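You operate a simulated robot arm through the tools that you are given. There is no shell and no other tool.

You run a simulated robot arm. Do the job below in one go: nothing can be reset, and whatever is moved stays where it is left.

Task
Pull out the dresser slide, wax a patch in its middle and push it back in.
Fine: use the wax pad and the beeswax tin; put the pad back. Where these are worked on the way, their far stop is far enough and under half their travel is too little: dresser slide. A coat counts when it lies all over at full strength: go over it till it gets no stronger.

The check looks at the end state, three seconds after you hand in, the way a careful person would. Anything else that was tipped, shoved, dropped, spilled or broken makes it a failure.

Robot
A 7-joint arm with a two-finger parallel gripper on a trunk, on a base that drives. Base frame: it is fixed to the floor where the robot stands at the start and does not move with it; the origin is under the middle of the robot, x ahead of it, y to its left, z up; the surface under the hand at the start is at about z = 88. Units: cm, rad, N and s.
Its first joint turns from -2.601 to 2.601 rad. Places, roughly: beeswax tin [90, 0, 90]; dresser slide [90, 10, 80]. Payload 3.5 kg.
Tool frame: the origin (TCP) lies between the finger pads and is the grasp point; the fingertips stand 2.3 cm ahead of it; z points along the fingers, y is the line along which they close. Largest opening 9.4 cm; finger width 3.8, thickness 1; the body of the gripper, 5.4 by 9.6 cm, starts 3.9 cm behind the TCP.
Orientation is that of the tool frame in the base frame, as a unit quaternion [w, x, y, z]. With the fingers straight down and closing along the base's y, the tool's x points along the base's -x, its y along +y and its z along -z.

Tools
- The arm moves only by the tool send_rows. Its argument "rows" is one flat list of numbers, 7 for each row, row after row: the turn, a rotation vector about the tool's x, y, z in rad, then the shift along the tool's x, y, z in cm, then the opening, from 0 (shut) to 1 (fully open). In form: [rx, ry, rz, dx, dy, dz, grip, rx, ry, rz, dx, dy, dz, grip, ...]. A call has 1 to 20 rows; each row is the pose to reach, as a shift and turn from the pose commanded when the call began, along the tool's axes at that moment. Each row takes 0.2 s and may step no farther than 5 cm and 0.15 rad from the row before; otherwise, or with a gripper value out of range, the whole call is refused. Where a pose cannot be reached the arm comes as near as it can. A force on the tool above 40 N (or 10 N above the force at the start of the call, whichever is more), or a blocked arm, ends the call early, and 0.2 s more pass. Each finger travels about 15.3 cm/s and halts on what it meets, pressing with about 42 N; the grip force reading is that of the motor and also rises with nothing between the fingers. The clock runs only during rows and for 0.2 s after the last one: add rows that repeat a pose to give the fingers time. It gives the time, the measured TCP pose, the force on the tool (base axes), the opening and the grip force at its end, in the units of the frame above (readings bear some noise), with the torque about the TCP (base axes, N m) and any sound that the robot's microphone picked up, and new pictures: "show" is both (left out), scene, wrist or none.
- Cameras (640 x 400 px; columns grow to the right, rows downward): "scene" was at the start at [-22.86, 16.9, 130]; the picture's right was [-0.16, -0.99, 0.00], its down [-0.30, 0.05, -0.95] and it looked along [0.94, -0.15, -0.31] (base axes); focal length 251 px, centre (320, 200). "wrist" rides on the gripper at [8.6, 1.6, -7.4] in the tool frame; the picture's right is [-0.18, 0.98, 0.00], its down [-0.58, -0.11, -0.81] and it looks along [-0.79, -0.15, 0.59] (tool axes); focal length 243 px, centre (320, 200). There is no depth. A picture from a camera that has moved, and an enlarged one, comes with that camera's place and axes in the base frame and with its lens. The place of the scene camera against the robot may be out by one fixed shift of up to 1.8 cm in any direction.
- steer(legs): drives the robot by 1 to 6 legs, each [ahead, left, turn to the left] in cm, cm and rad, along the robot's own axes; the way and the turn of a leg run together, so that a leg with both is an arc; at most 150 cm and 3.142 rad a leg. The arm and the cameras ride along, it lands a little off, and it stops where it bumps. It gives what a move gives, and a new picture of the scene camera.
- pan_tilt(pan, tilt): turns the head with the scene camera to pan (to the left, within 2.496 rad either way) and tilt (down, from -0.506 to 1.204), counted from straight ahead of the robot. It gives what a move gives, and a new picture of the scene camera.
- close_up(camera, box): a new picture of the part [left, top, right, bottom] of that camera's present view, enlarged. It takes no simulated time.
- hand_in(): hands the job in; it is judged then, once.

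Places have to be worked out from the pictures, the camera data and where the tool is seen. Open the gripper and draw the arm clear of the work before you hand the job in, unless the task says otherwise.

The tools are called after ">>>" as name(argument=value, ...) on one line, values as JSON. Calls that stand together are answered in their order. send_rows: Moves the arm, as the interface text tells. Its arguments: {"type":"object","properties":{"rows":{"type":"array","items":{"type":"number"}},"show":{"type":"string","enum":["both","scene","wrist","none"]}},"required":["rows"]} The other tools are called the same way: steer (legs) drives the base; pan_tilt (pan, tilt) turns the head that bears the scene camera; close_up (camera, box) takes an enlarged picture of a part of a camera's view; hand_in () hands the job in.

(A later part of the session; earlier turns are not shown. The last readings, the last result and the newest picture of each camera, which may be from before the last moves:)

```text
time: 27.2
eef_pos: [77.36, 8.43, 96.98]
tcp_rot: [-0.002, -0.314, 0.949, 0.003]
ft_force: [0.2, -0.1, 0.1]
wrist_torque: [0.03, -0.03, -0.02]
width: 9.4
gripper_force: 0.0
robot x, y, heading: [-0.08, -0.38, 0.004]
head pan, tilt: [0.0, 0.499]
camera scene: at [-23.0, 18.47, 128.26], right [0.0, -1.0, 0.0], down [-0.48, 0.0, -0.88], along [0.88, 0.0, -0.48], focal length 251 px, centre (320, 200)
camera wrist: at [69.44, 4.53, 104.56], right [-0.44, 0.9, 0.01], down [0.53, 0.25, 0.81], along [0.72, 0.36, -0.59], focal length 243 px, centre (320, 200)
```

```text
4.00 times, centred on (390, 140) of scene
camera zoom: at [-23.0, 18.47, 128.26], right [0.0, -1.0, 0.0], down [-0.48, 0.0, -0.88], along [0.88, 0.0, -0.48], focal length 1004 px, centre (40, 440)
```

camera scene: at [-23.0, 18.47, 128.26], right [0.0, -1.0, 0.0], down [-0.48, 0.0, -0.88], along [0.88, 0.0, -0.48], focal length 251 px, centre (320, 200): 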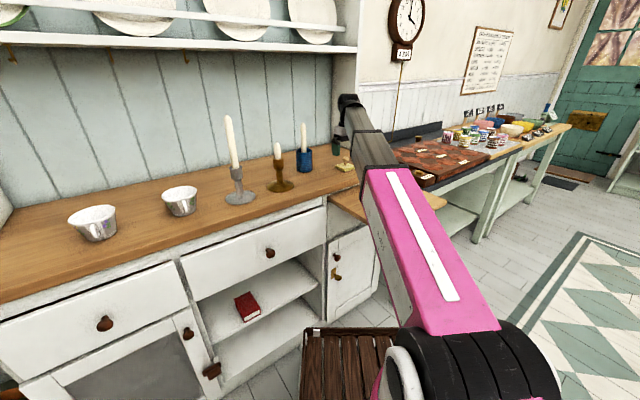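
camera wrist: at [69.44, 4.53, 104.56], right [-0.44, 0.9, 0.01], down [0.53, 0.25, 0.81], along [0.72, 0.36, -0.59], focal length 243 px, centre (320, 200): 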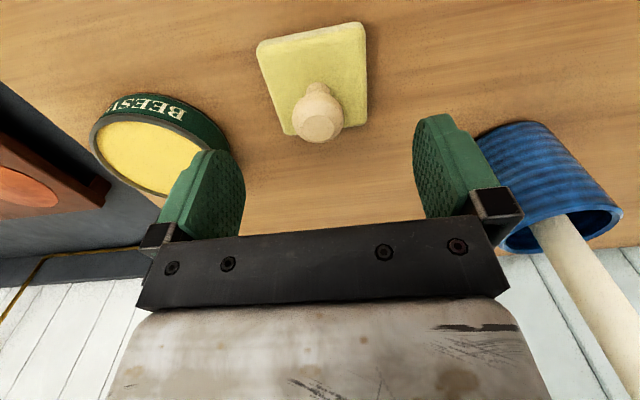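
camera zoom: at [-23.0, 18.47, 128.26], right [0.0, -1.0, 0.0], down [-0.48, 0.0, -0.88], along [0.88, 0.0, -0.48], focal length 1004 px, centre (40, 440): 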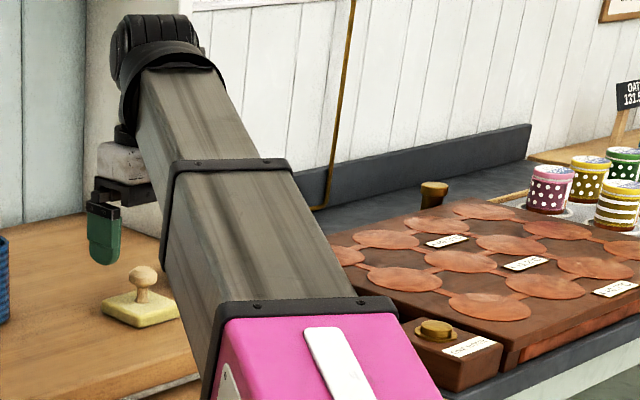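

The pad's knob is at about (76.9, 8.3) and the open tin at about (85.2, −0.5), clear of the fingers. I'll adjust by half a cm, come down and close on the knob.

>>> send_rows(rows=[0, 0, 0, 0.4, 0.15, 0, 0.75, 0, 0, 0, 0.4, 0.15, 2.5, 0.75, 0, 0, 0, 0.4, 0.15, 4.7, 0.75, 0, 0, 0, 0.4, 0.15, 4.7, 0.4, 0, 0, 0, 0.4, 0.15, 4.7, 0, 0, 0, 0, 0.4, 0.15, 4.7, 0, 0, 0, 0, 0.4, 0.15, 4.7, 0], show="both")

>>> close_up(camera="scene", box=[310, 110, 430, 190])

```text
time: 28.8
eef_pos: [76.78, 8.38, 92.43]
tcp_rot: [-0.001, -0.315, 0.949, 0.003]
ft_force: [0.0, 0.3, -0.3]
wrist_torque: [0.0, 0.02, -0.05]
width: 2.86
gripper_force: 41.9
robot x, y, heading: [-0.42, -0.22, 0.003]
head pan, tilt: [0.0, 0.499]
camera scene: at [-23.0, 18.47, 128.26], right [0.0, -1.0, 0.0], down [-0.48, 0.0, -0.88], along [0.88, 0.0, -0.48], focal length 251 px, centre (320, 200)
camera wrist: at [68.95, 4.45, 99.89], right [-0.44, 0.9, 0.01], down [0.53, 0.25, 0.81], along [0.72, 0.36, -0.59], focal length 243 px, centre (320, 200)
```

scene: 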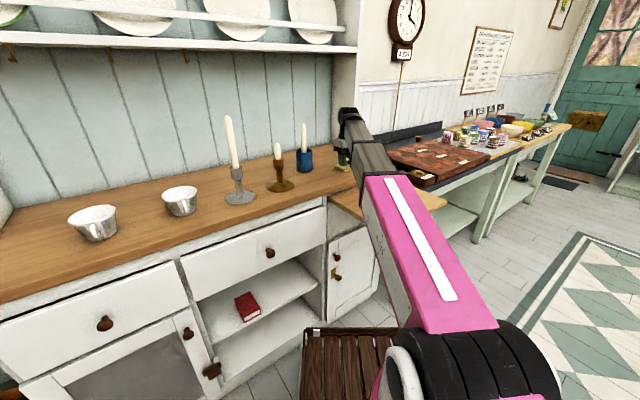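
wrist: 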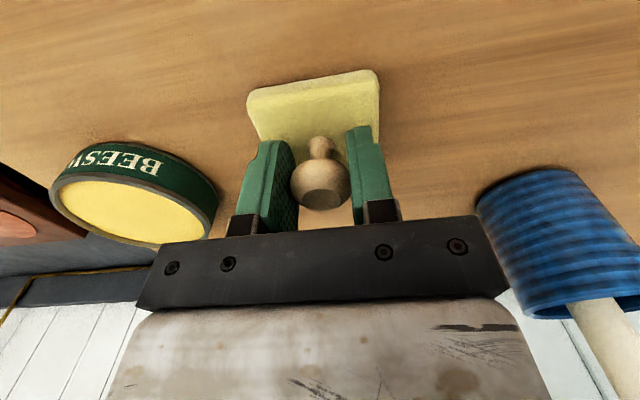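

```text
5.00 times, centred on (370, 150) of scene
camera zoom: at [-23.0, 18.47, 128.26], right [0.0, -1.0, 0.0], down [-0.48, 0.0, -0.88], along [0.88, 0.0, -0.48], focal length 1255 px, centre (70, 450)
```

zoom: 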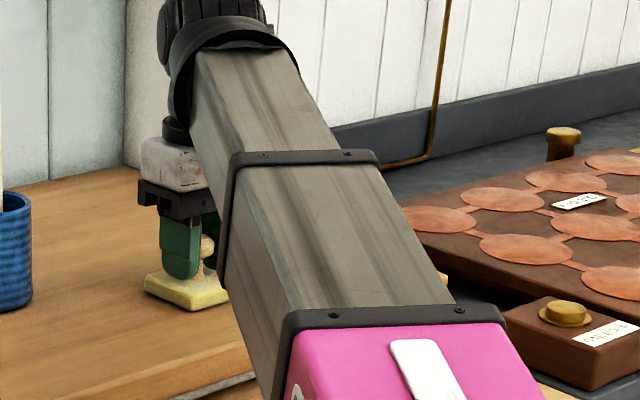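

The pad's knob is held (2.86 cm, resting pose TCP (76.78, 8.38, 92.43) noted for putting it back). I'll lift it 4 cm and move partway toward the tin for a better view of the wax.

>>> send_rows(rows=[0, 0, 0, 0, 0, -2, 0, 0, 0, 0, 0, 0, -4.5, 0, 0, 0, 0, -0.3, -2.5, -5, 0, 0, 0, 0, -0.6, -5, -5, 0], show="wrist")

>>> close_up(camera="wrist", box=[80, 40, 400, 240])

```text
time: 29.8
eef_pos: [80.16, 4.65, 97.58]
tcp_rot: [-0.001, -0.315, 0.949, 0.003]
ft_force: [0.0, 0.5, -0.8]
wrist_torque: [0.01, 0.0, -0.01]
width: 2.85
gripper_force: 42.2
robot x, y, heading: [-0.16, 0.05, -0.003]
head pan, tilt: [0.0, 0.499]
camera wrist: at [72.36, 0.82, 104.99], right [-0.44, 0.9, 0.01], down [0.53, 0.25, 0.81], along [0.72, 0.36, -0.59], focal length 243 px, centre (320, 200)
```

wrist: 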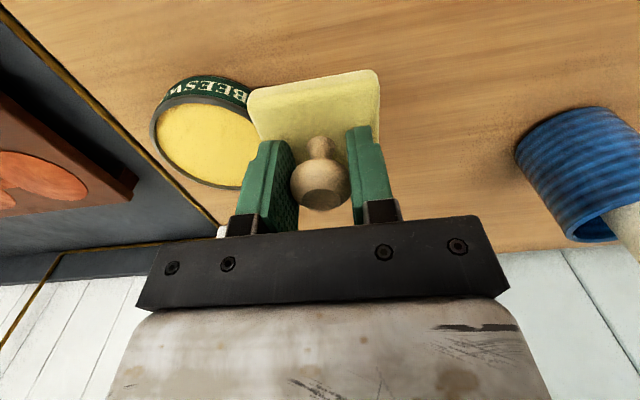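

```text
2.00 times, centred on (240, 140) of wrist
camera zoom: at [72.36, 0.82, 104.99], right [-0.44, 0.9, 0.01], down [0.53, 0.25, 0.81], along [0.72, 0.36, -0.59], focal length 485 px, centre (480, 320)
```

zoom: 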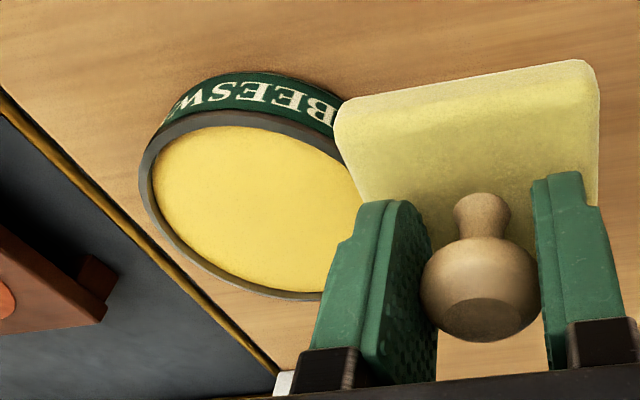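

The wax lies nearly level with the tin's rim; fitting the rim gives a centre near (87.4, −0.4) at z≈90.7. I'll hover the pad above it to check the centring.

>>> send_rows(rows=[0, 0, 0, -1.4, -4.2, 0, 0, 0, 0, 0, -2.8, -8.38, 0, 0], show="both")

>>> close_up(camera="wrist", box=[160, 20, 480, 220])

>>> close_up(camera="scene", box=[320, 110, 440, 185])

```text
time: 30.4
eef_pos: [87.46, -0.48, 97.29]
tcp_rot: [-0.001, -0.315, 0.949, 0.003]
ft_force: [0.2, 0.2, -1.0]
wrist_torque: [-0.01, 0.0, 0.01]
width: 2.87
gripper_force: 41.8
robot x, y, heading: [-0.11, -0.03, -0.004]
head pan, tilt: [0.0, 0.499]
camera scene: at [-23.01, 18.46, 128.26], right [0.0, -1.0, 0.0], down [-0.48, 0.0, -0.88], along [0.88, 0.0, -0.48], focal length 251 px, centre (320, 200)
camera wrist: at [79.57, -4.26, 104.87], right [-0.44, 0.9, 0.01], down [0.53, 0.25, 0.81], along [0.72, 0.36, -0.59], focal length 243 px, centre (320, 200)
```

scene: 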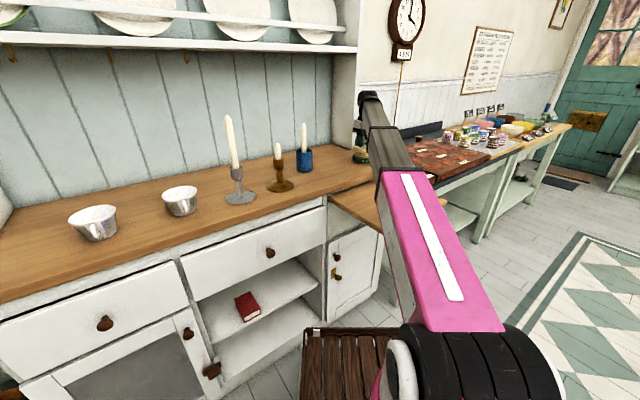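
wrist: 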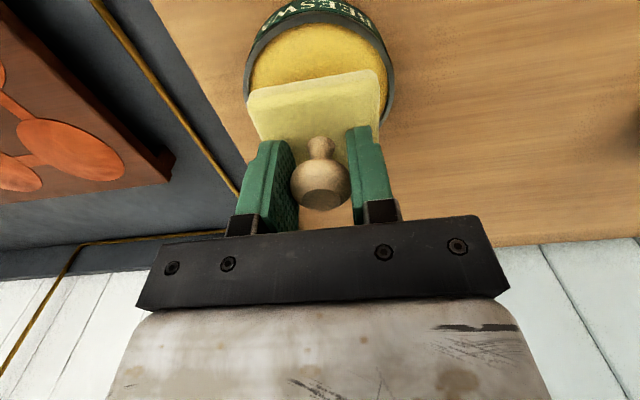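

```text
2.00 times, centred on (320, 120) of wrist
camera zoom: at [79.57, -4.26, 104.87], right [-0.44, 0.9, 0.01], down [0.53, 0.25, 0.81], along [0.72, 0.36, -0.59], focal length 485 px, centre (320, 360)
```

zoom: 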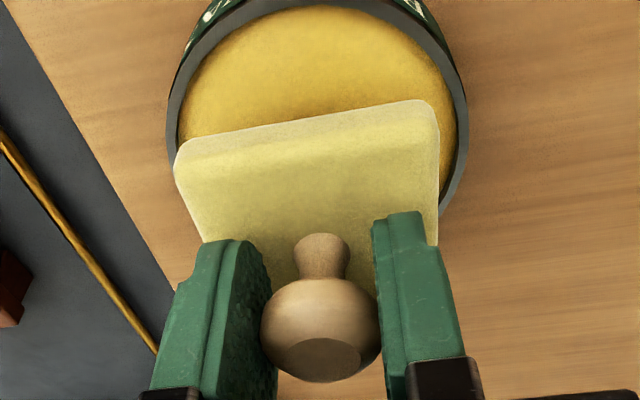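

```text
5.33 times, centred on (380, 148) of scene
camera zoom: at [-23.01, 18.46, 128.26], right [0.0, -1.0, 0.0], down [-0.48, 0.0, -0.88], along [0.88, 0.0, -0.48], focal length 1339 px, centre (0, 480)
```

zoom: 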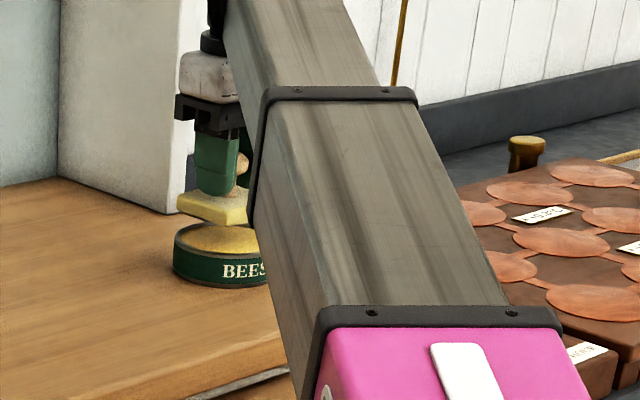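

The rim fit confirms the tin centre at (87.4, −0.4); the pad is centred over it to about 0.2 cm. I'll lower gently until it touches the wax.

>>> send_rows(rows=[0, 0, 0, 0, 0, 1.2, 0, 0, 0, 0, 0, 0, 1.8, 0, 0, 0, 0, 0, 0, 2.0, 0], show="wrist")

```text
time: 31.2
eef_pos: [87.45, -0.34, 95.24]
tcp_rot: [-0.001, -0.315, 0.949, 0.004]
ft_force: [0.6, 0.3, -0.9]
wrist_torque: [-0.02, -0.02, 0.0]
width: 2.89
gripper_force: 42.7
robot x, y, heading: [-0.36, -0.03, -0.003]
head pan, tilt: [0.0, 0.499]
camera wrist: at [79.61, -4.22, 102.8], right [-0.44, 0.9, 0.01], down [0.53, 0.25, 0.81], along [0.72, 0.36, -0.59], focal length 243 px, centre (320, 200)
```

wrist: 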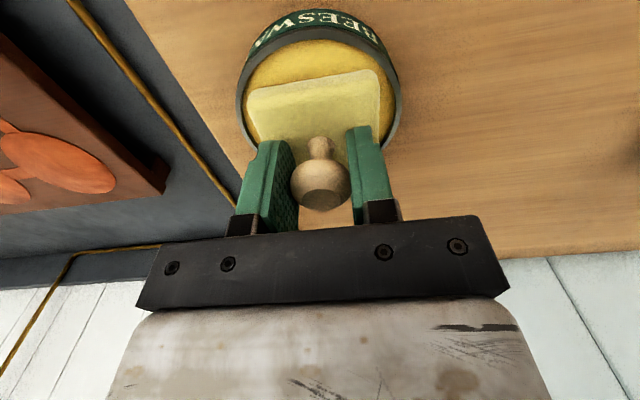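

No touch yet at TCP z=95.2. I'll keep going down in small steps.

>>> send_rows(rows=[0, 0, 0, 0, 0, 0.15, 0, 0, 0, 0, 0, 0, 0.3, 0, 0, 0, 0, 0, 0, 0.4, 0], show="none")

```text
time: 32.0
eef_pos: [87.3, -0.34, 94.99]
tcp_rot: [-0.001, -0.314, 0.949, 0.003]
ft_force: [-0.8, -2.6, 34.4]
wrist_torque: [-0.11, -0.36, -0.02]
width: 2.9
gripper_force: 42.4
robot x, y, heading: [0.13, 0.03, 0.003]
head pan, tilt: [0.0, 0.499]
```

Contact: 34 N at TCP z≈95.0. I'll ease the press to about 15 N, hold it for a second and make a tiny rubbing motion, then look at it.

>>> send_rows(rows=[0, 0, 0, 0, 0, -0.1, 0, 0, 0, 0, 0.1, 0, -0.1, 0, 0, 0, 0, 0, 0.1, -0.1, 0, 0, 0, 0, -0.1, 0, -0.1, 0, 0, 0, 0, 0, -0.1, -0.1, 0, 0, 0, 0, 0, 0, -0.1, 0], show="both")

>>> close_up(camera="wrist", box=[200, 20, 440, 220])

>>> close_up(camera="scene", box=[320, 110, 440, 185])

```text
time: 33.4
eef_pos: [87.48, -0.34, 94.99]
tcp_rot: [0.0, -0.315, 0.949, 0.003]
ft_force: [0.9, 2.6, 19.9]
wrist_torque: [0.13, -0.41, 0.08]
width: 2.86
gripper_force: 42.3
robot x, y, heading: [0.08, 0.17, 0.003]
head pan, tilt: [0.0, 0.499]
camera scene: at [-23.06, 18.48, 128.24], right [0.0, -1.0, 0.0], down [-0.48, 0.0, -0.88], along [0.88, 0.0, -0.48], focal length 251 px, centre (320, 200)
camera wrist: at [79.58, -4.19, 102.5], right [-0.44, 0.9, 0.01], down [0.53, 0.25, 0.81], along [0.72, 0.36, -0.59], focal length 243 px, centre (320, 200)
```

scene: 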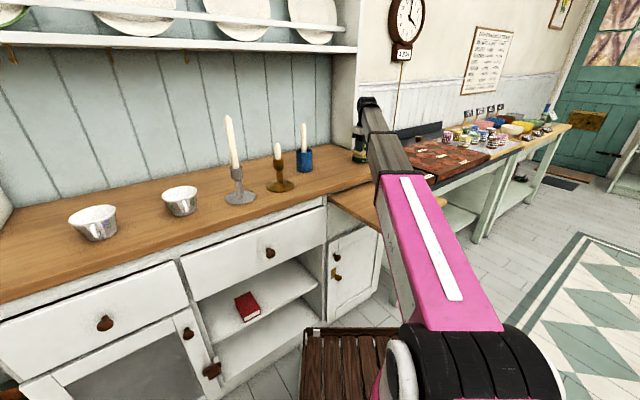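
wrist: 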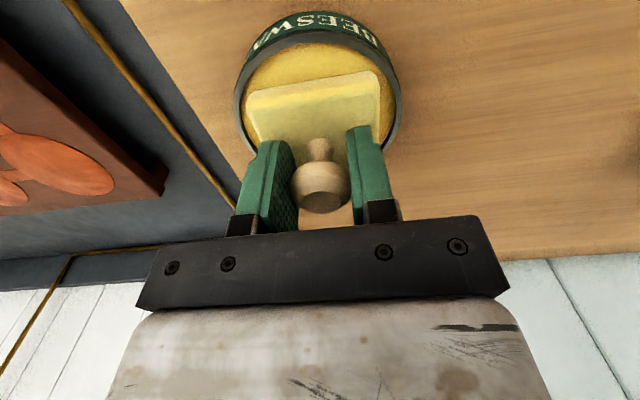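

```text
2.00 times, centred on (320, 120) of wrist
camera zoom: at [79.58, -4.19, 102.5], right [-0.44, 0.9, 0.01], down [0.53, 0.25, 0.81], along [0.72, 0.36, -0.59], focal length 485 px, centre (320, 360)
```

zoom: 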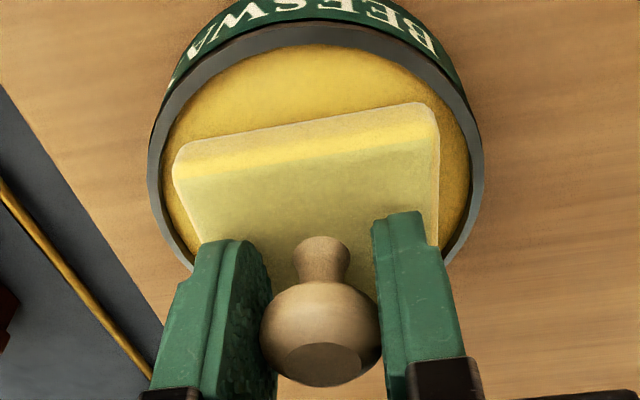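

```text
5.33 times, centred on (380, 148) of scene
camera zoom: at [-23.06, 18.48, 128.24], right [0.0, -1.0, 0.0], down [-0.48, 0.0, -0.88], along [0.88, 0.0, -0.48], focal length 1339 px, centre (0, 480)
```

zoom: 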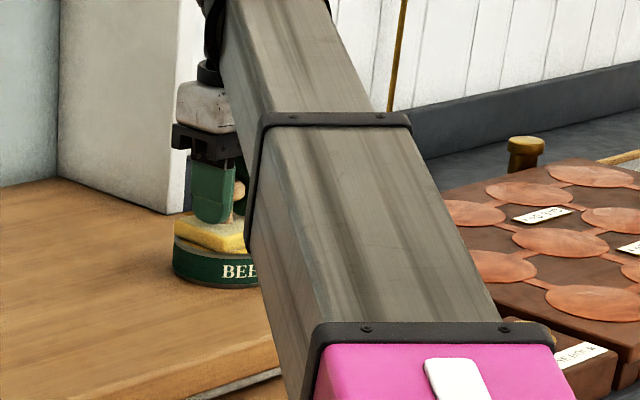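

The pad sits inside the rim on the wax and its lower edge has turned bright yellow, so it's loaded. I'll lift straight up and carry it over to the slide.

>>> send_rows(rows=[0, 0, 0, 0, 0, -1.5, 0, 0, 0, 0, 0, 0, -3.5, 0, 0, 0, 0, 2, 1, -4, 0, 0, 0, 0, 6, 2.8, -4, 0, 0, 0, 0, 10, 4.6, -4, 0, 0, 0, 0, 14, 6.4, -4, 0, 0, 0, 0, 18, 8.2, -4, 0, 0, 0, 0, 22, 10, -4, 0], show="both")

>>> close_up(camera="wrist", box=[160, 0, 480, 220])

```text
time: 35.2
eef_pos: [63.75, -5.34, 99.1]
tcp_rot: [-0.001, -0.315, 0.949, 0.003]
ft_force: [0.1, 0.6, -0.3]
wrist_torque: [0.0, 0.0, 0.0]
width: 2.87
gripper_force: 42.0
robot x, y, heading: [-0.16, 0.03, 0.0]
head pan, tilt: [0.0, 0.499]
camera scene: at [-23.0, 18.47, 128.26], right [0.0, -1.0, 0.0], down [-0.48, 0.0, -0.88], along [0.88, 0.0, -0.48], focal length 251 px, centre (320, 200)
camera wrist: at [55.88, -9.15, 106.56], right [-0.44, 0.9, 0.01], down [0.53, 0.25, 0.81], along [0.72, 0.36, -0.59], focal length 243 px, centre (320, 200)
```

scene: 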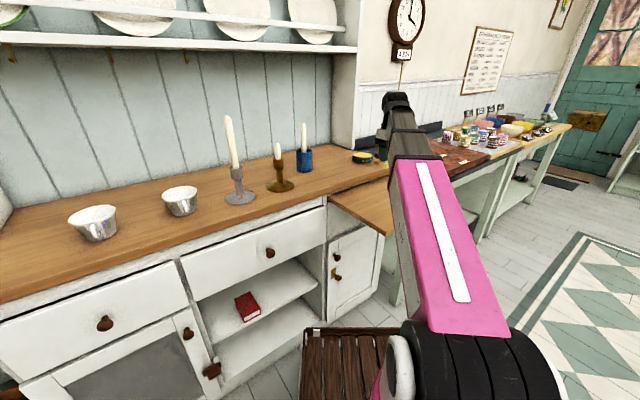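
wrist: 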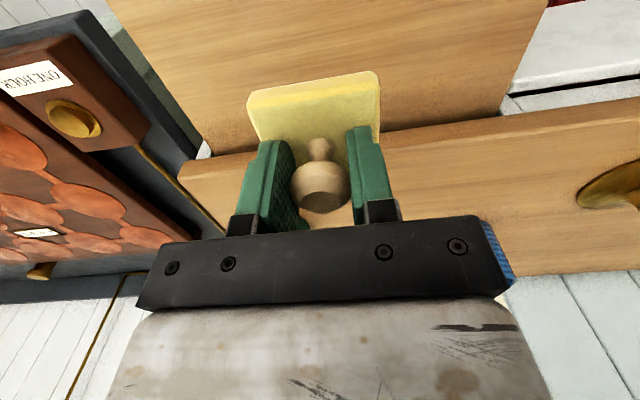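

```text
1.82 times, centred on (320, 110) of wrist
camera zoom: at [55.88, -9.15, 106.56], right [-0.44, 0.9, 0.01], down [0.53, 0.25, 0.81], along [0.72, 0.36, -0.59], focal length 441 px, centre (320, 364)
```

zoom: 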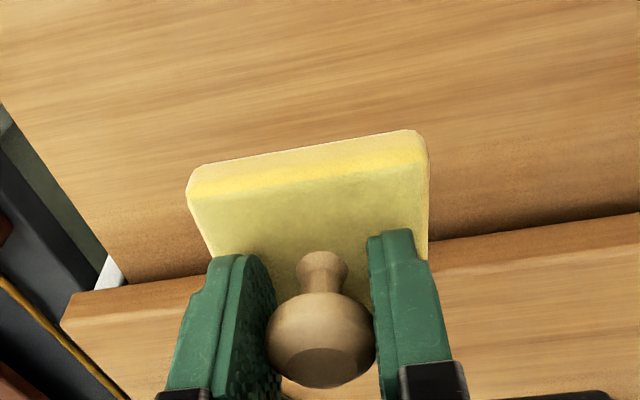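

The tin stayed put and the pad carries a bright band of wax. I'll move over the slide's centre line, about 17 cm behind its front, and lower to just above its surface.

>>> send_rows(rows=[0, 0, 0, 0.5, 0.7, 4, 0, 0, 0, 0, 1.11, 1.44, 8, 0, 0, 0, 0, 1.11, 1.44, 10, 0, 0, 0, 0, 1.11, 1.44, 10.8, 0], show="none")

>>> send_rows(rows=[0, 0, 0, 0, 0, 0.2, 0, 0, 0, 0, 0, 0, 0.4, 0], show="wrist")

```text
time: 36.2
eef_pos: [61.95, -4.97, 88.38]
tcp_rot: [-0.001, -0.315, 0.949, 0.003]
ft_force: [0.2, 1.0, -1.8]
wrist_torque: [-0.02, 0.0, 0.0]
width: 2.87
gripper_force: 42.3
robot x, y, heading: [-0.19, -0.0, 0.003]
head pan, tilt: [0.0, 0.499]
```

```text
time: 36.8
eef_pos: [61.92, -4.89, 87.91]
tcp_rot: [-0.001, -0.315, 0.949, 0.003]
ft_force: [-0.3, -1.0, -0.2]
wrist_torque: [0.01, 0.01, 0.01]
width: 2.86
gripper_force: 41.7
robot x, y, heading: [0.03, -0.37, 0.003]
head pan, tilt: [0.0, 0.499]
camera wrist: at [54.18, -8.72, 95.38], right [-0.44, 0.9, 0.01], down [0.53, 0.25, 0.81], along [0.72, 0.36, -0.59], focal length 243 px, centre (320, 200)
```

wrist: 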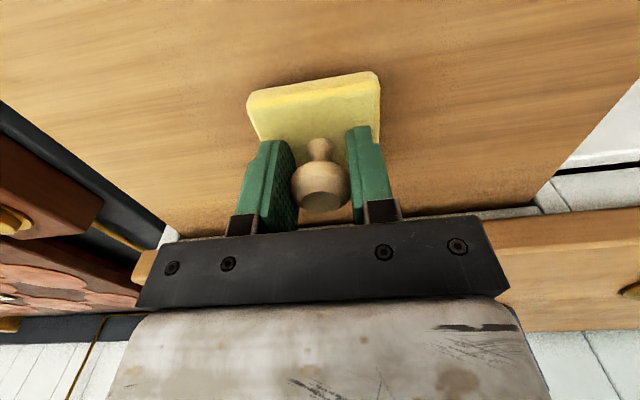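

Not touching yet at TCP z=87.9. I'll keep stepping down gently.

>>> send_rows(rows=[0, 0, 0, 0, 0, 0.15, 0, 0, 0, 0, 0, 0, 0.3, 0], show="none")

>>> send_rows(rows=[0, 0, 0, 0, 0, 0.15, 0, 0, 0, 0, 0, 0, 0.25, 0], show="none")

```text
time: 37.4
eef_pos: [62.01, -4.83, 87.57]
tcp_rot: [-0.001, -0.315, 0.949, 0.004]
ft_force: [-0.6, -0.3, -0.7]
wrist_torque: [-0.03, 0.0, -0.01]
width: 2.87
gripper_force: 41.9
robot x, y, heading: [-0.09, 0.18, 0.002]
head pan, tilt: [0.0, 0.499]
```

```text
time: 38.0
eef_pos: [62.18, -4.96, 87.36]
tcp_rot: [-0.001, -0.315, 0.949, 0.003]
ft_force: [0.2, 0.1, -0.2]
wrist_torque: [0.02, -0.02, 0.01]
width: 2.88
gripper_force: 42.0
robot x, y, heading: [-0.17, -0.05, 0.002]
head pan, tilt: [0.0, 0.499]
```

>>> send_rows(rows=[0, 0, 0, 0, 0, 0.15, 0, 0, 0, 0, 0, 0, 0.3, 0], show="none")

```text
time: 38.6
eef_pos: [62.02, -4.91, 86.99]
tcp_rot: [-0.002, -0.315, 0.949, 0.003]
ft_force: [0.3, -0.6, 3.1]
wrist_torque: [-0.13, 0.02, 0.0]
width: 2.88
gripper_force: 41.8
robot x, y, heading: [-0.14, -0.22, 0.002]
head pan, tilt: [0.0, 0.499]
```

First light contact (3 N) at TCP z≈87.0. I'll press slightly more and make a short stroke along the slide to see how the wax shows.

>>> send_rows(rows=[0, 0, 0, 0, 0, 0.08, 0, 0, 0, 0, 1, 0, 0.08, 0, 0, 0, 0, 2, 0, 0.08, 0, 0, 0, 0, 3, 0, 0.08, 0, 0, 0, 0, 4, 0, 0.08, 0], show="both")

>>> close_up(camera="wrist", box=[160, 0, 560, 220])

>>> close_up(camera="scene", box=[310, 150, 430, 225])

```text
time: 39.8
eef_pos: [58.99, -7.24, 86.92]
tcp_rot: [0.0, -0.314, 0.949, 0.003]
ft_force: [10.3, 7.1, 30.8]
wrist_torque: [-0.15, -0.31, 0.01]
width: 2.87
gripper_force: 42.1
robot x, y, heading: [-0.05, 0.34, 0.0]
head pan, tilt: [0.0, 0.499]
camera scene: at [-23.03, 18.49, 128.25], right [0.0, -1.0, 0.0], down [-0.48, 0.0, -0.88], along [0.88, 0.0, -0.48], focal length 251 px, centre (320, 200)
camera wrist: at [51.08, -11.05, 94.44], right [-0.44, 0.9, 0.01], down [0.53, 0.25, 0.81], along [0.72, 0.36, -0.59], focal length 243 px, centre (320, 200)
```

scene: 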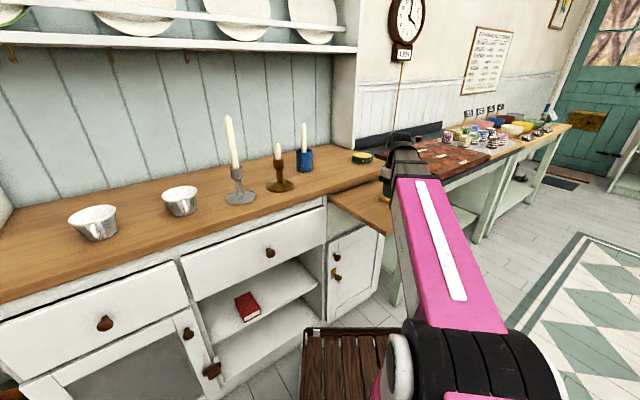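
wrist: 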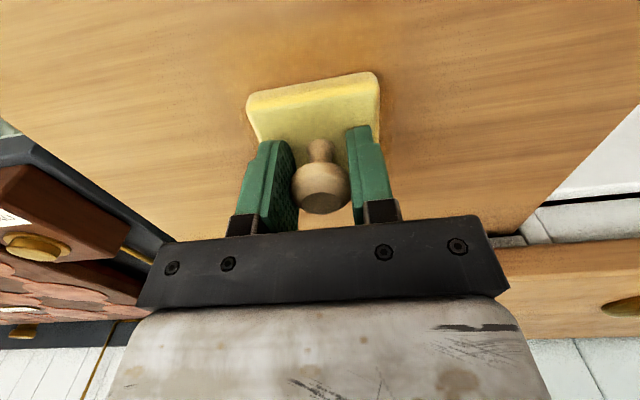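

```text
1.60 times, centred on (360, 110) of wrist
camera zoom: at [51.08, -11.05, 94.44], right [-0.44, 0.9, 0.01], down [0.53, 0.25, 0.81], along [0.72, 0.36, -0.59], focal length 388 px, centre (256, 344)
```

zoom: 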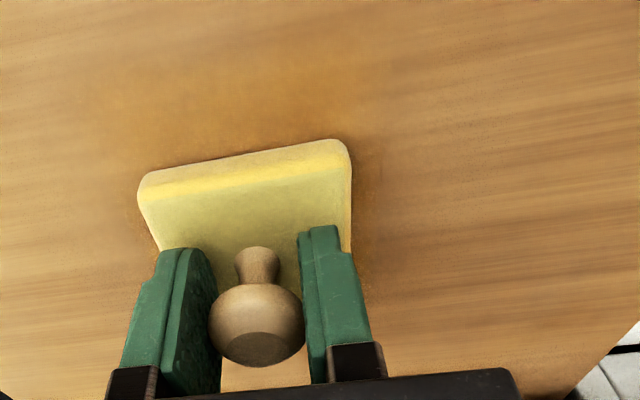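

```text
5.33 times, centred on (370, 188) of scene
camera zoom: at [-23.03, 18.49, 128.25], right [0.0, -1.0, 0.0], down [-0.48, 0.0, -0.88], along [0.88, 0.0, -0.48], focal length 1339 px, centre (53, 267)
```

zoom: 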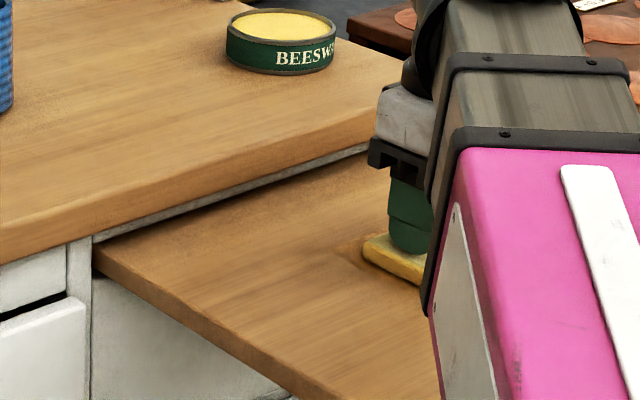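

There's a faint darker sheen where the pad has rubbed. Pressing force is about 31 N, so I'll ease it a touch and rub back and forth along the centre line between about 13 and 22 cm behind the front.

>>> send_rows(rows=[0, 0, 0, -0.5, 0, -0.04, 0, 0, 0, 0, -2, 0, -0.04, 0, 0, 0, 0, -3.5, 0, -0.04, 0, 0, 0, 0, -5, 0, -0.04, 0, 0, 0, 0, -6.5, 0, -0.04, 0, 0, 0, 0, -8, 0, -0.04, 0, 0, 0, 0, -9, 0, -0.04, 0, 0, 0, 0, -7.5, 0, -0.04, 0, 0, 0, 0, -6, 0, -0.04, 0, 0, 0, 0, -4.5, 0, -0.04, 0, 0, 0, 0, -3, 0, -0.04, 0, 0, 0, 0, -1.5, 0, -0.04, 0, 0, 0, 0, 0, 0, -0.04, 0], show="both")

>>> close_up(camera="wrist", box=[120, 0, 560, 240])

>>> close_up(camera="scene", box=[310, 150, 430, 225])

```text
time: 42.6
eef_pos: [58.89, -7.29, 87.01]
tcp_rot: [-0.001, -0.314, 0.949, 0.004]
ft_force: [-0.5, 0.5, -0.3]
wrist_torque: [-0.01, 0.0, 0.01]
width: 2.88
gripper_force: 42.0
robot x, y, heading: [0.33, 0.04, -0.0]
head pan, tilt: [0.0, 0.499]
camera scene: at [-23.01, 18.46, 128.26], right [0.0, -1.0, 0.0], down [-0.48, 0.0, -0.88], along [0.88, 0.0, -0.48], focal length 251 px, centre (320, 200)
camera wrist: at [51.06, -11.11, 94.52], right [-0.44, 0.9, 0.01], down [0.54, 0.25, 0.81], along [0.72, 0.36, -0.59], focal length 243 px, centre (320, 200)
```

scene: 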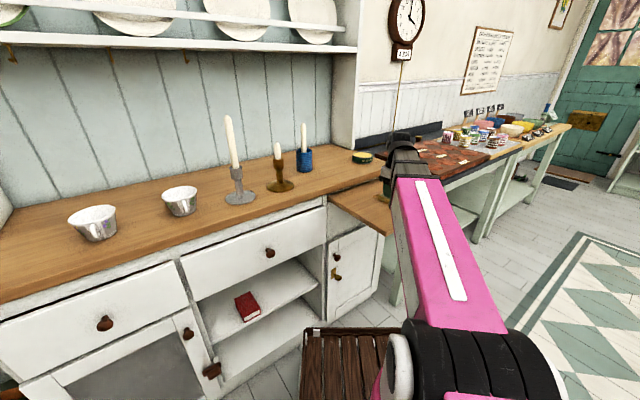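
wrist: 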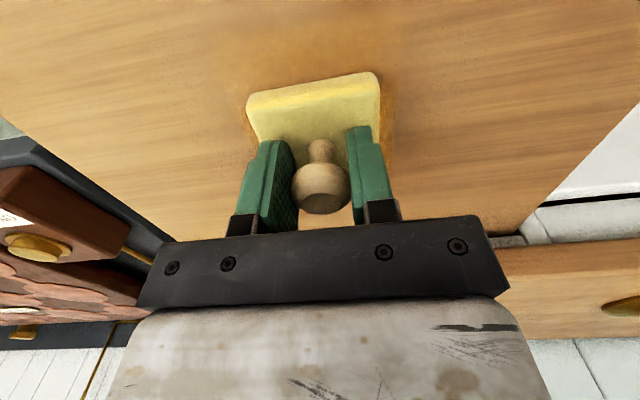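

```text
1.45 times, centred on (340, 120) of wrist
camera zoom: at [51.06, -11.11, 94.52], right [-0.44, 0.9, 0.01], down [0.54, 0.25, 0.81], along [0.72, 0.36, -0.59], focal length 353 px, centre (291, 316)
```

zoom: 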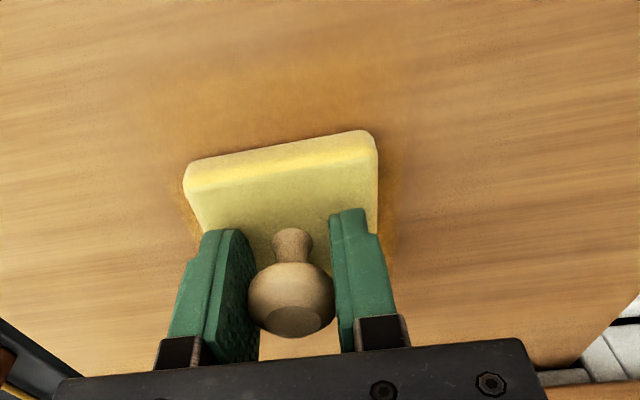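

```text
5.33 times, centred on (370, 188) of scene
camera zoom: at [-23.01, 18.46, 128.26], right [0.0, -1.0, 0.0], down [-0.48, 0.0, -0.88], along [0.88, 0.0, -0.48], focal length 1339 px, centre (53, 267)
```

zoom: 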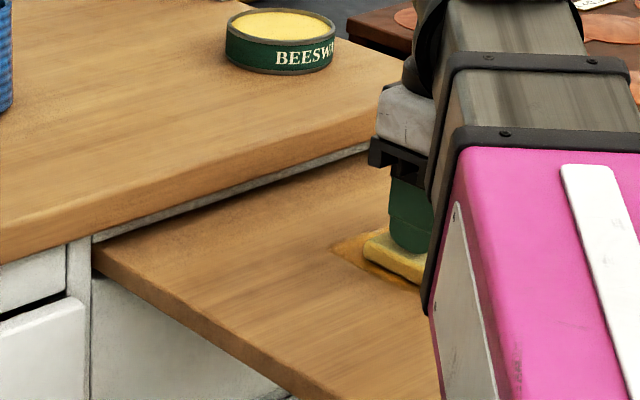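

A golden film now shows where the first stroke was pressed, but the force has dropped to zero, so the last strokes barely touched. I'll press down again by about a millimetre and make slow strokes while checking the force.

>>> send_rows(rows=[0, 0, 0, 0, 0, 0.06, 0, 0, 0, 0, 0, 0, 0.1, 0], show="none")

```text
time: 43.2
eef_pos: [58.77, -7.39, 86.94]
tcp_rot: [0.001, -0.314, 0.949, 0.004]
ft_force: [0.5, -1.1, 11.6]
wrist_torque: [-0.36, -0.22, 0.01]
width: 2.88
gripper_force: 42.5
robot x, y, heading: [-0.1, 0.11, 0.002]
head pan, tilt: [0.0, 0.499]
```

>>> send_rows(rows=[0, 0, 0, -1, 0, 0.03, 0, 0, 0, 0, -2, 0, 0.03, 0, 0, 0, 0, -3, 0, 0.03, 0, 0, 0, 0, -4, 0, 0.03, 0], show="none")

>>> send_rows(rows=[0, 0, 0, -1, 0, 0, 0, 0, 0, 0, -2, 0, 0, 0, 0, 0, 0, -3, 0, 0, 0, 0, 0, 0, -4, 0, 0, 0, 0, 0, 0, -5, 0, 0, 0], show="both")

>>> close_up(camera="wrist", box=[120, 0, 560, 240])

>>> close_up(camera="scene", box=[310, 150, 430, 225])

```text
time: 44.2
eef_pos: [61.96, -4.99, 86.98]
tcp_rot: [0.0, -0.315, 0.949, 0.003]
ft_force: [-1.8, -2.2, 20.8]
wrist_torque: [-0.38, -0.11, 0.0]
width: 2.87
gripper_force: 43.0
robot x, y, heading: [-0.26, -0.07, -0.003]
head pan, tilt: [0.0, 0.499]
```

```text
time: 45.4
eef_pos: [66.08, -2.08, 86.88]
tcp_rot: [-0.001, -0.316, 0.949, 0.004]
ft_force: [-1.6, -2.8, 17.4]
wrist_torque: [-0.28, -0.14, 0.04]
width: 2.89
gripper_force: 41.9
robot x, y, heading: [0.12, -0.1, 0.001]
head pan, tilt: [0.0, 0.499]
camera scene: at [-23.04, 18.46, 128.25], right [0.0, -1.0, 0.0], down [-0.48, 0.0, -0.88], along [0.88, 0.0, -0.48], focal length 251 px, centre (320, 200)
camera wrist: at [58.25, -5.76, 94.41], right [-0.44, 0.9, 0.01], down [0.53, 0.25, 0.81], along [0.72, 0.36, -0.59], focal length 243 px, centre (320, 200)
```

scene: 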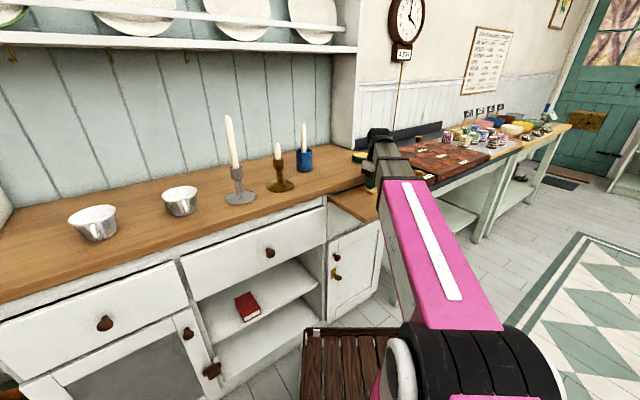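
wrist: 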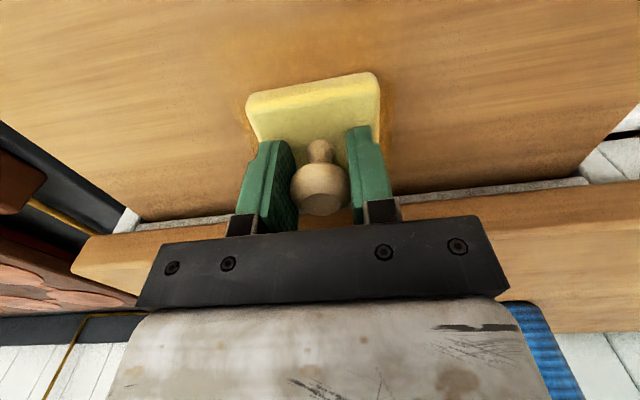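

```text
1.45 times, centred on (340, 120) of wrist
camera zoom: at [58.25, -5.76, 94.41], right [-0.44, 0.9, 0.01], down [0.53, 0.25, 0.81], along [0.72, 0.36, -0.59], focal length 353 px, centre (291, 316)
```

zoom: 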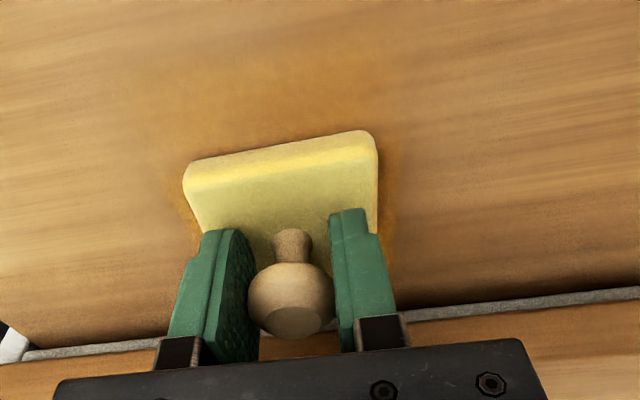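

```text
5.33 times, centred on (370, 188) of scene
camera zoom: at [-23.04, 18.46, 128.25], right [0.0, -1.0, 0.0], down [-0.48, 0.0, -0.88], along [0.88, 0.0, -0.48], focal length 1339 px, centre (53, 267)
```

zoom: 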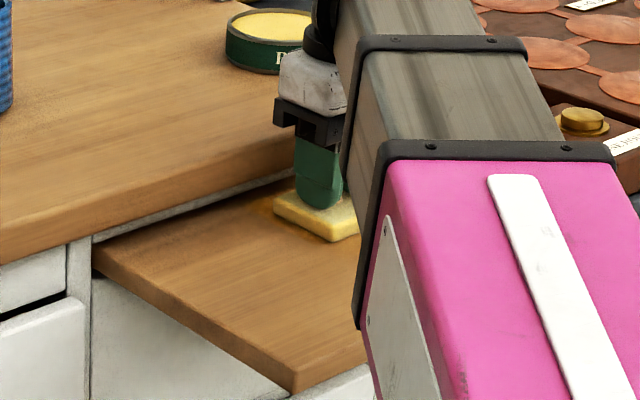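

The tint around the pad may only be shading, so I need a clear look. I'll lift the pad and swing it out to the right, away from the slide, to inspect the surface.

>>> send_rows(rows=[0, 0, 0, 0, 0, -3, 0, 0, 0, 0, 1, -1, -7, 0, 0, 0, 0, 4.5, -4, -8, 0, 0, 0, 0, 8, -7, -8, 0, 0, 0, 0, 11.5, -10, -8, 0, 0, 0, 0, 15, -13, -8, 0, 0, 0, 0, 18, -15.5, -8, 0, 0, 0, 0, 20.4, -18, -8, 0], show="both")

>>> close_up(camera="scene", box=[310, 140, 454, 230])

>>> close_up(camera="wrist", box=[320, 0, 640, 200])

```text
time: 47.2
eef_pos: [60.73, -28.47, 94.59]
tcp_rot: [-0.001, -0.315, 0.949, 0.003]
ft_force: [-0.5, 0.0, 0.2]
wrist_torque: [-0.01, 0.01, 0.0]
width: 2.86
gripper_force: 41.9
robot x, y, heading: [0.18, -0.15, 0.002]
head pan, tilt: [0.0, 0.499]
camera scene: at [-23.01, 18.46, 128.26], right [0.0, -1.0, 0.0], down [-0.48, 0.0, -0.88], along [0.88, 0.0, -0.48], focal length 251 px, centre (320, 200)
camera wrist: at [52.85, -32.3, 102.08], right [-0.44, 0.9, 0.01], down [0.53, 0.26, 0.81], along [0.72, 0.36, -0.59], focal length 243 px, centre (320, 200)
```

scene: 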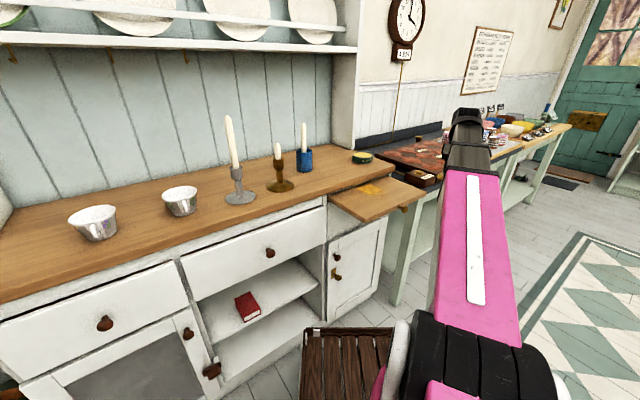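
wrist: 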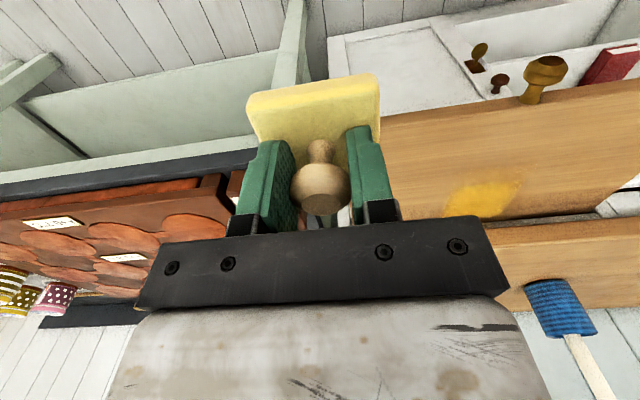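

```text
4.44 times, centred on (382, 185) of scene
camera zoom: at [-23.01, 18.46, 128.26], right [0.0, -1.0, 0.0], down [-0.48, 0.0, -0.88], along [0.88, 0.0, -0.48], focal length 1116 px, centre (44, 267)
```

zoom: 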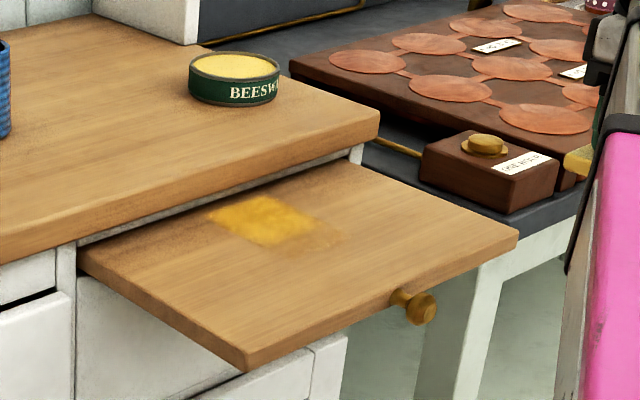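

```text
2.00 times, centred on (480, 100) of wrist
camera zoom: at [52.85, -32.3, 102.08], right [-0.44, 0.9, 0.01], down [0.53, 0.26, 0.81], along [0.72, 0.36, -0.59], focal length 485 px, centre (0, 400)
```

zoom: 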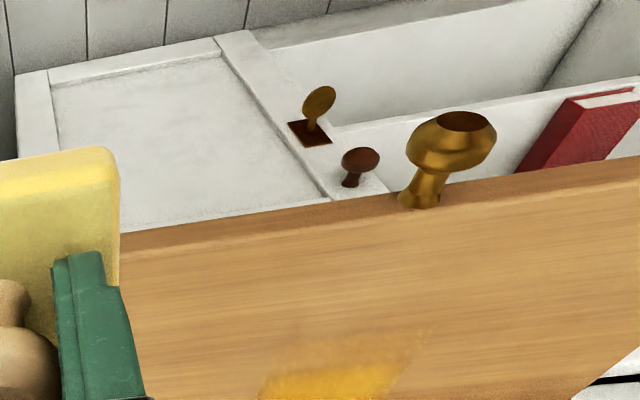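

Now the wax shows clearly in yellow, and both views also show that the forward strokes pushed the slide back in about 9 cm (knob now near (53.5, −11.1)). So I must rub sideways instead; first I'll go and reload the pad at the tin.

>>> send_rows(rows=[0, 0, 0, -2.9, 3.46, -0.9, 0, 0, 0, 0, -5.8, 6.92, -1.8, 0, 0, 0, 0, -8.7, 10.4, -2.7, 0, 0, 0, 0, -11.6, 13.85, -3.6, 0, 0, 0, 0, -14.5, 17.3, -4.4, 0, 0, 0, 0, -18.44, 15.5, -4.4, 0, 0, 0, 0, -22.4, 13.7, -4.4, 0, 0, 0, 0, -26.3, 11.9, -4.4, 0, 0, 0, 0, -30.3, 10.1, -4.4, 0, 0, 0, 0, -34.2, 8.3, -4.4, 0, 0, 0, 0, -38.15, 6.53, -4.4, 0, 0, 0, 0, -38.15, 6.53, -2.5, 0], show="wrist")

```text
time: 49.8
eef_pos: [87.12, -0.49, 97.11]
tcp_rot: [-0.001, -0.315, 0.949, 0.003]
ft_force: [0.2, 1.0, -1.2]
wrist_torque: [0.0, 0.0, 0.03]
width: 2.87
gripper_force: 42.1
robot x, y, heading: [-0.26, 0.16, 0.004]
head pan, tilt: [0.0, 0.499]
camera wrist: at [79.33, -4.35, 104.7], right [-0.44, 0.9, 0.01], down [0.53, 0.25, 0.81], along [0.72, 0.36, -0.59], focal length 243 px, centre (320, 200)
```

wrist: 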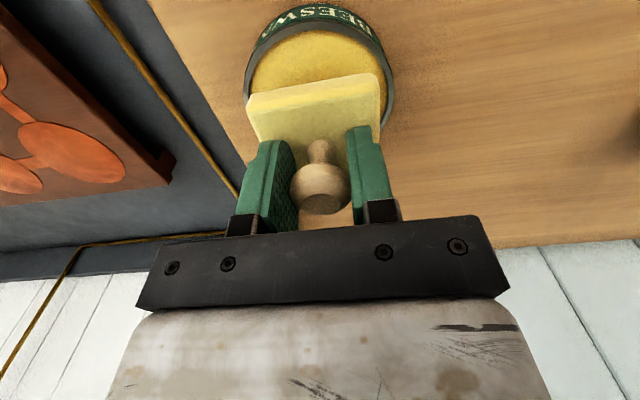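

Over the tin again, 0.3 cm short; I'll correct and lower onto the wax until about 20 N.

>>> send_rows(rows=[0, 0, 0, -0.28, -0.1, 1.2, 0, 0, 0, 0, -0.28, -0.1, 1.9, 0, 0, 0, 0, -0.28, -0.1, 2.1, 0, 0, 0, 0, -0.28, -0.1, 2.15, 0], show="none")

```text
time: 50.8
eef_pos: [87.4, -0.56, 95.09]
tcp_rot: [0.0, -0.314, 0.949, 0.004]
ft_force: [0.0, 0.2, -1.1]
wrist_torque: [-0.02, -0.04, -0.01]
width: 2.89
gripper_force: 42.4
robot x, y, heading: [0.2, 0.25, -0.001]
head pan, tilt: [0.0, 0.499]
```

>>> send_rows(rows=[0, 0, 0, 0, 0, 0.1, 0, 0, 0, 0, 0, 0, 0.17, 0, 0, 0, 0, 0, 0, 0.17, 0], show="none")

```text
time: 51.6
eef_pos: [87.53, -0.52, 95.06]
tcp_rot: [-0.001, -0.315, 0.949, 0.003]
ft_force: [0.7, 0.0, 0.4]
wrist_torque: [-0.01, 0.01, -0.04]
width: 2.9
gripper_force: 41.7
robot x, y, heading: [0.11, 0.06, -0.002]
head pan, tilt: [0.0, 0.499]
```

>>> send_rows(rows=[0, 0, 0, 0, 0, 0.08, 0, 0, 0, 0, 0, 0, 0.14, 0, 0, 0, 0, 0, 0, 0.14, 0], show="none")

```text
time: 52.4
eef_pos: [87.42, -0.49, 94.85]
tcp_rot: [-0.001, -0.315, 0.949, 0.003]
ft_force: [2.6, -0.2, 23.0]
wrist_torque: [0.06, -0.61, -0.04]
width: 2.89
gripper_force: 42.0
robot x, y, heading: [-0.56, 0.01, -0.003]
head pan, tilt: [0.0, 0.499]
```

Pressed at 23 N on the wax. I'll hold it there a moment, look, and then lift straight up.

>>> send_rows(rows=[0, 0, 0, 0, 0, 0, 0, 0, 0, 0, 0, 0, 0.03, 0, 0, 0, 0, 0, 0, 0, 0, 0, 0, 0, 0, 0, 0, 0], show="wrist")

>>> close_up(camera="wrist", box=[200, 0, 440, 220])

>>> close_up(camera="scene", box=[320, 110, 440, 185])

```text
time: 53.4
eef_pos: [87.44, -0.56, 94.8]
tcp_rot: [0.0, -0.314, 0.949, 0.004]
ft_force: [5.4, -0.1, 30.6]
wrist_torque: [0.07, -0.64, -0.06]
width: 2.87
gripper_force: 42.0
robot x, y, heading: [-0.14, 0.18, -0.002]
head pan, tilt: [0.0, 0.499]
camera wrist: at [79.62, -4.34, 102.35], right [-0.44, 0.9, 0.01], down [0.53, 0.25, 0.81], along [0.72, 0.36, -0.59], focal length 243 px, centre (320, 200)
```

wrist: 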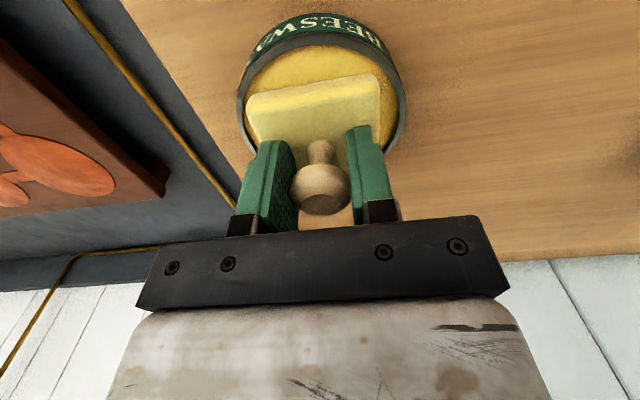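

```text
1.82 times, centred on (320, 110) of wrist
camera zoom: at [79.62, -4.34, 102.35], right [-0.44, 0.9, 0.01], down [0.53, 0.25, 0.81], along [0.72, 0.36, -0.59], focal length 441 px, centre (320, 364)
```

zoom: 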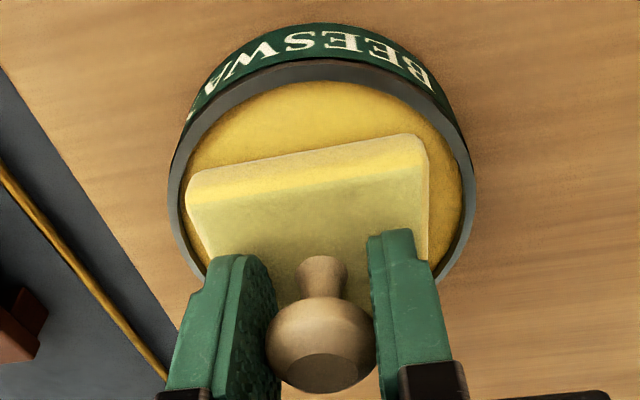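

```text
5.33 times, centred on (380, 148) of scene
camera zoom: at [-23.07, 18.47, 128.24], right [0.0, -1.0, 0.0], down [-0.48, 0.0, -0.88], along [0.88, 0.0, -0.48], focal length 1339 px, centre (0, 480)
```

zoom: 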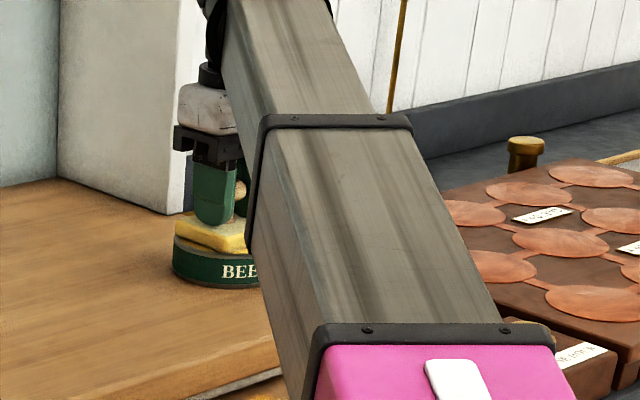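

The pad is charged again. I'll lift, carry it over the waxed spot on the slide, and lower to just above the surface so I can drag the slide back out with the pad.

>>> send_rows(rows=[0, 0, 0, 0, 0, -1.5, 0, 0, 0, 0, 0, 0, -4, 0, 0, 0, 0, 3.6, 2.13, -4, 0, 0, 0, 0, 7.2, 4.27, -4, 0, 0, 0, 0, 10.8, 6.4, -4, 0, 0, 0, 0, 14.4, 8.53, -4, 0, 0, 0, 0, 18.03, 10.67, -4, 0, 0, 0, 0, 18.03, 10.67, 0, 0, 0, 0, 0, 18.03, 10.67, 4, 0, 0, 0, 0, 18.03, 10.67, 7, 0, 0.006, 0, 0, 18.03, 10.67, 7.5, 0], show="none")

>>> send_rows(rows=[0, 0, 0, 0, 0, 0.15, 0, 0, 0, 0, 0, 0, 0.3, 0], show="none")

```text
time: 55.8
eef_pos: [66.53, -2.61, 87.34]
tcp_rot: [0.0, -0.315, 0.949, 0.001]
ft_force: [-0.2, -0.4, 0.0]
wrist_torque: [0.01, 0.0, -0.03]
width: 2.88
gripper_force: 42.0
robot x, y, heading: [0.01, -0.0, 0.0]
head pan, tilt: [0.0, 0.499]
```

```text
time: 56.4
eef_pos: [66.56, -2.74, 87.16]
tcp_rot: [-0.001, -0.314, 0.949, 0.0]
ft_force: [-1.0, 0.4, -0.7]
wrist_torque: [-0.01, -0.02, -0.01]
width: 2.9
gripper_force: 42.0
robot x, y, heading: [0.02, 0.02, 0.0]
head pan, tilt: [0.0, 0.499]
```

>>> send_rows(rows=[0, 0, 0, 0, 0, 0.12, 0, 0, 0, 0, 0, 0, 0.2, 0, 0, 0, 0, 0, 0, 0.2, 0], show="none")

```text
time: 57.2
eef_pos: [66.59, -2.64, 86.79]
tcp_rot: [-0.001, -0.315, 0.949, 0.001]
ft_force: [0.0, 0.1, -0.4]
wrist_torque: [0.02, 0.0, -0.02]
width: 2.87
gripper_force: 42.1
robot x, y, heading: [0.06, -0.16, -0.0]
head pan, tilt: [0.0, 0.499]
```

>>> send_rows(rows=[0, 0, 0, 0, 0, 0.08, 0, 0, 0, 0, 0, 0, 0.15, 0, 0, 0, 0, 0, 0, 0.15, 0], show="none")

```text
time: 58.0
eef_pos: [66.55, -2.7, 86.81]
tcp_rot: [0.0, -0.315, 0.949, 0.002]
ft_force: [-1.6, 2.3, 26.9]
wrist_torque: [-0.1, 0.35, 0.01]
width: 2.86
gripper_force: 42.3
robot x, y, heading: [-0.16, 0.22, -0.002]
head pan, tilt: [0.0, 0.499]
```

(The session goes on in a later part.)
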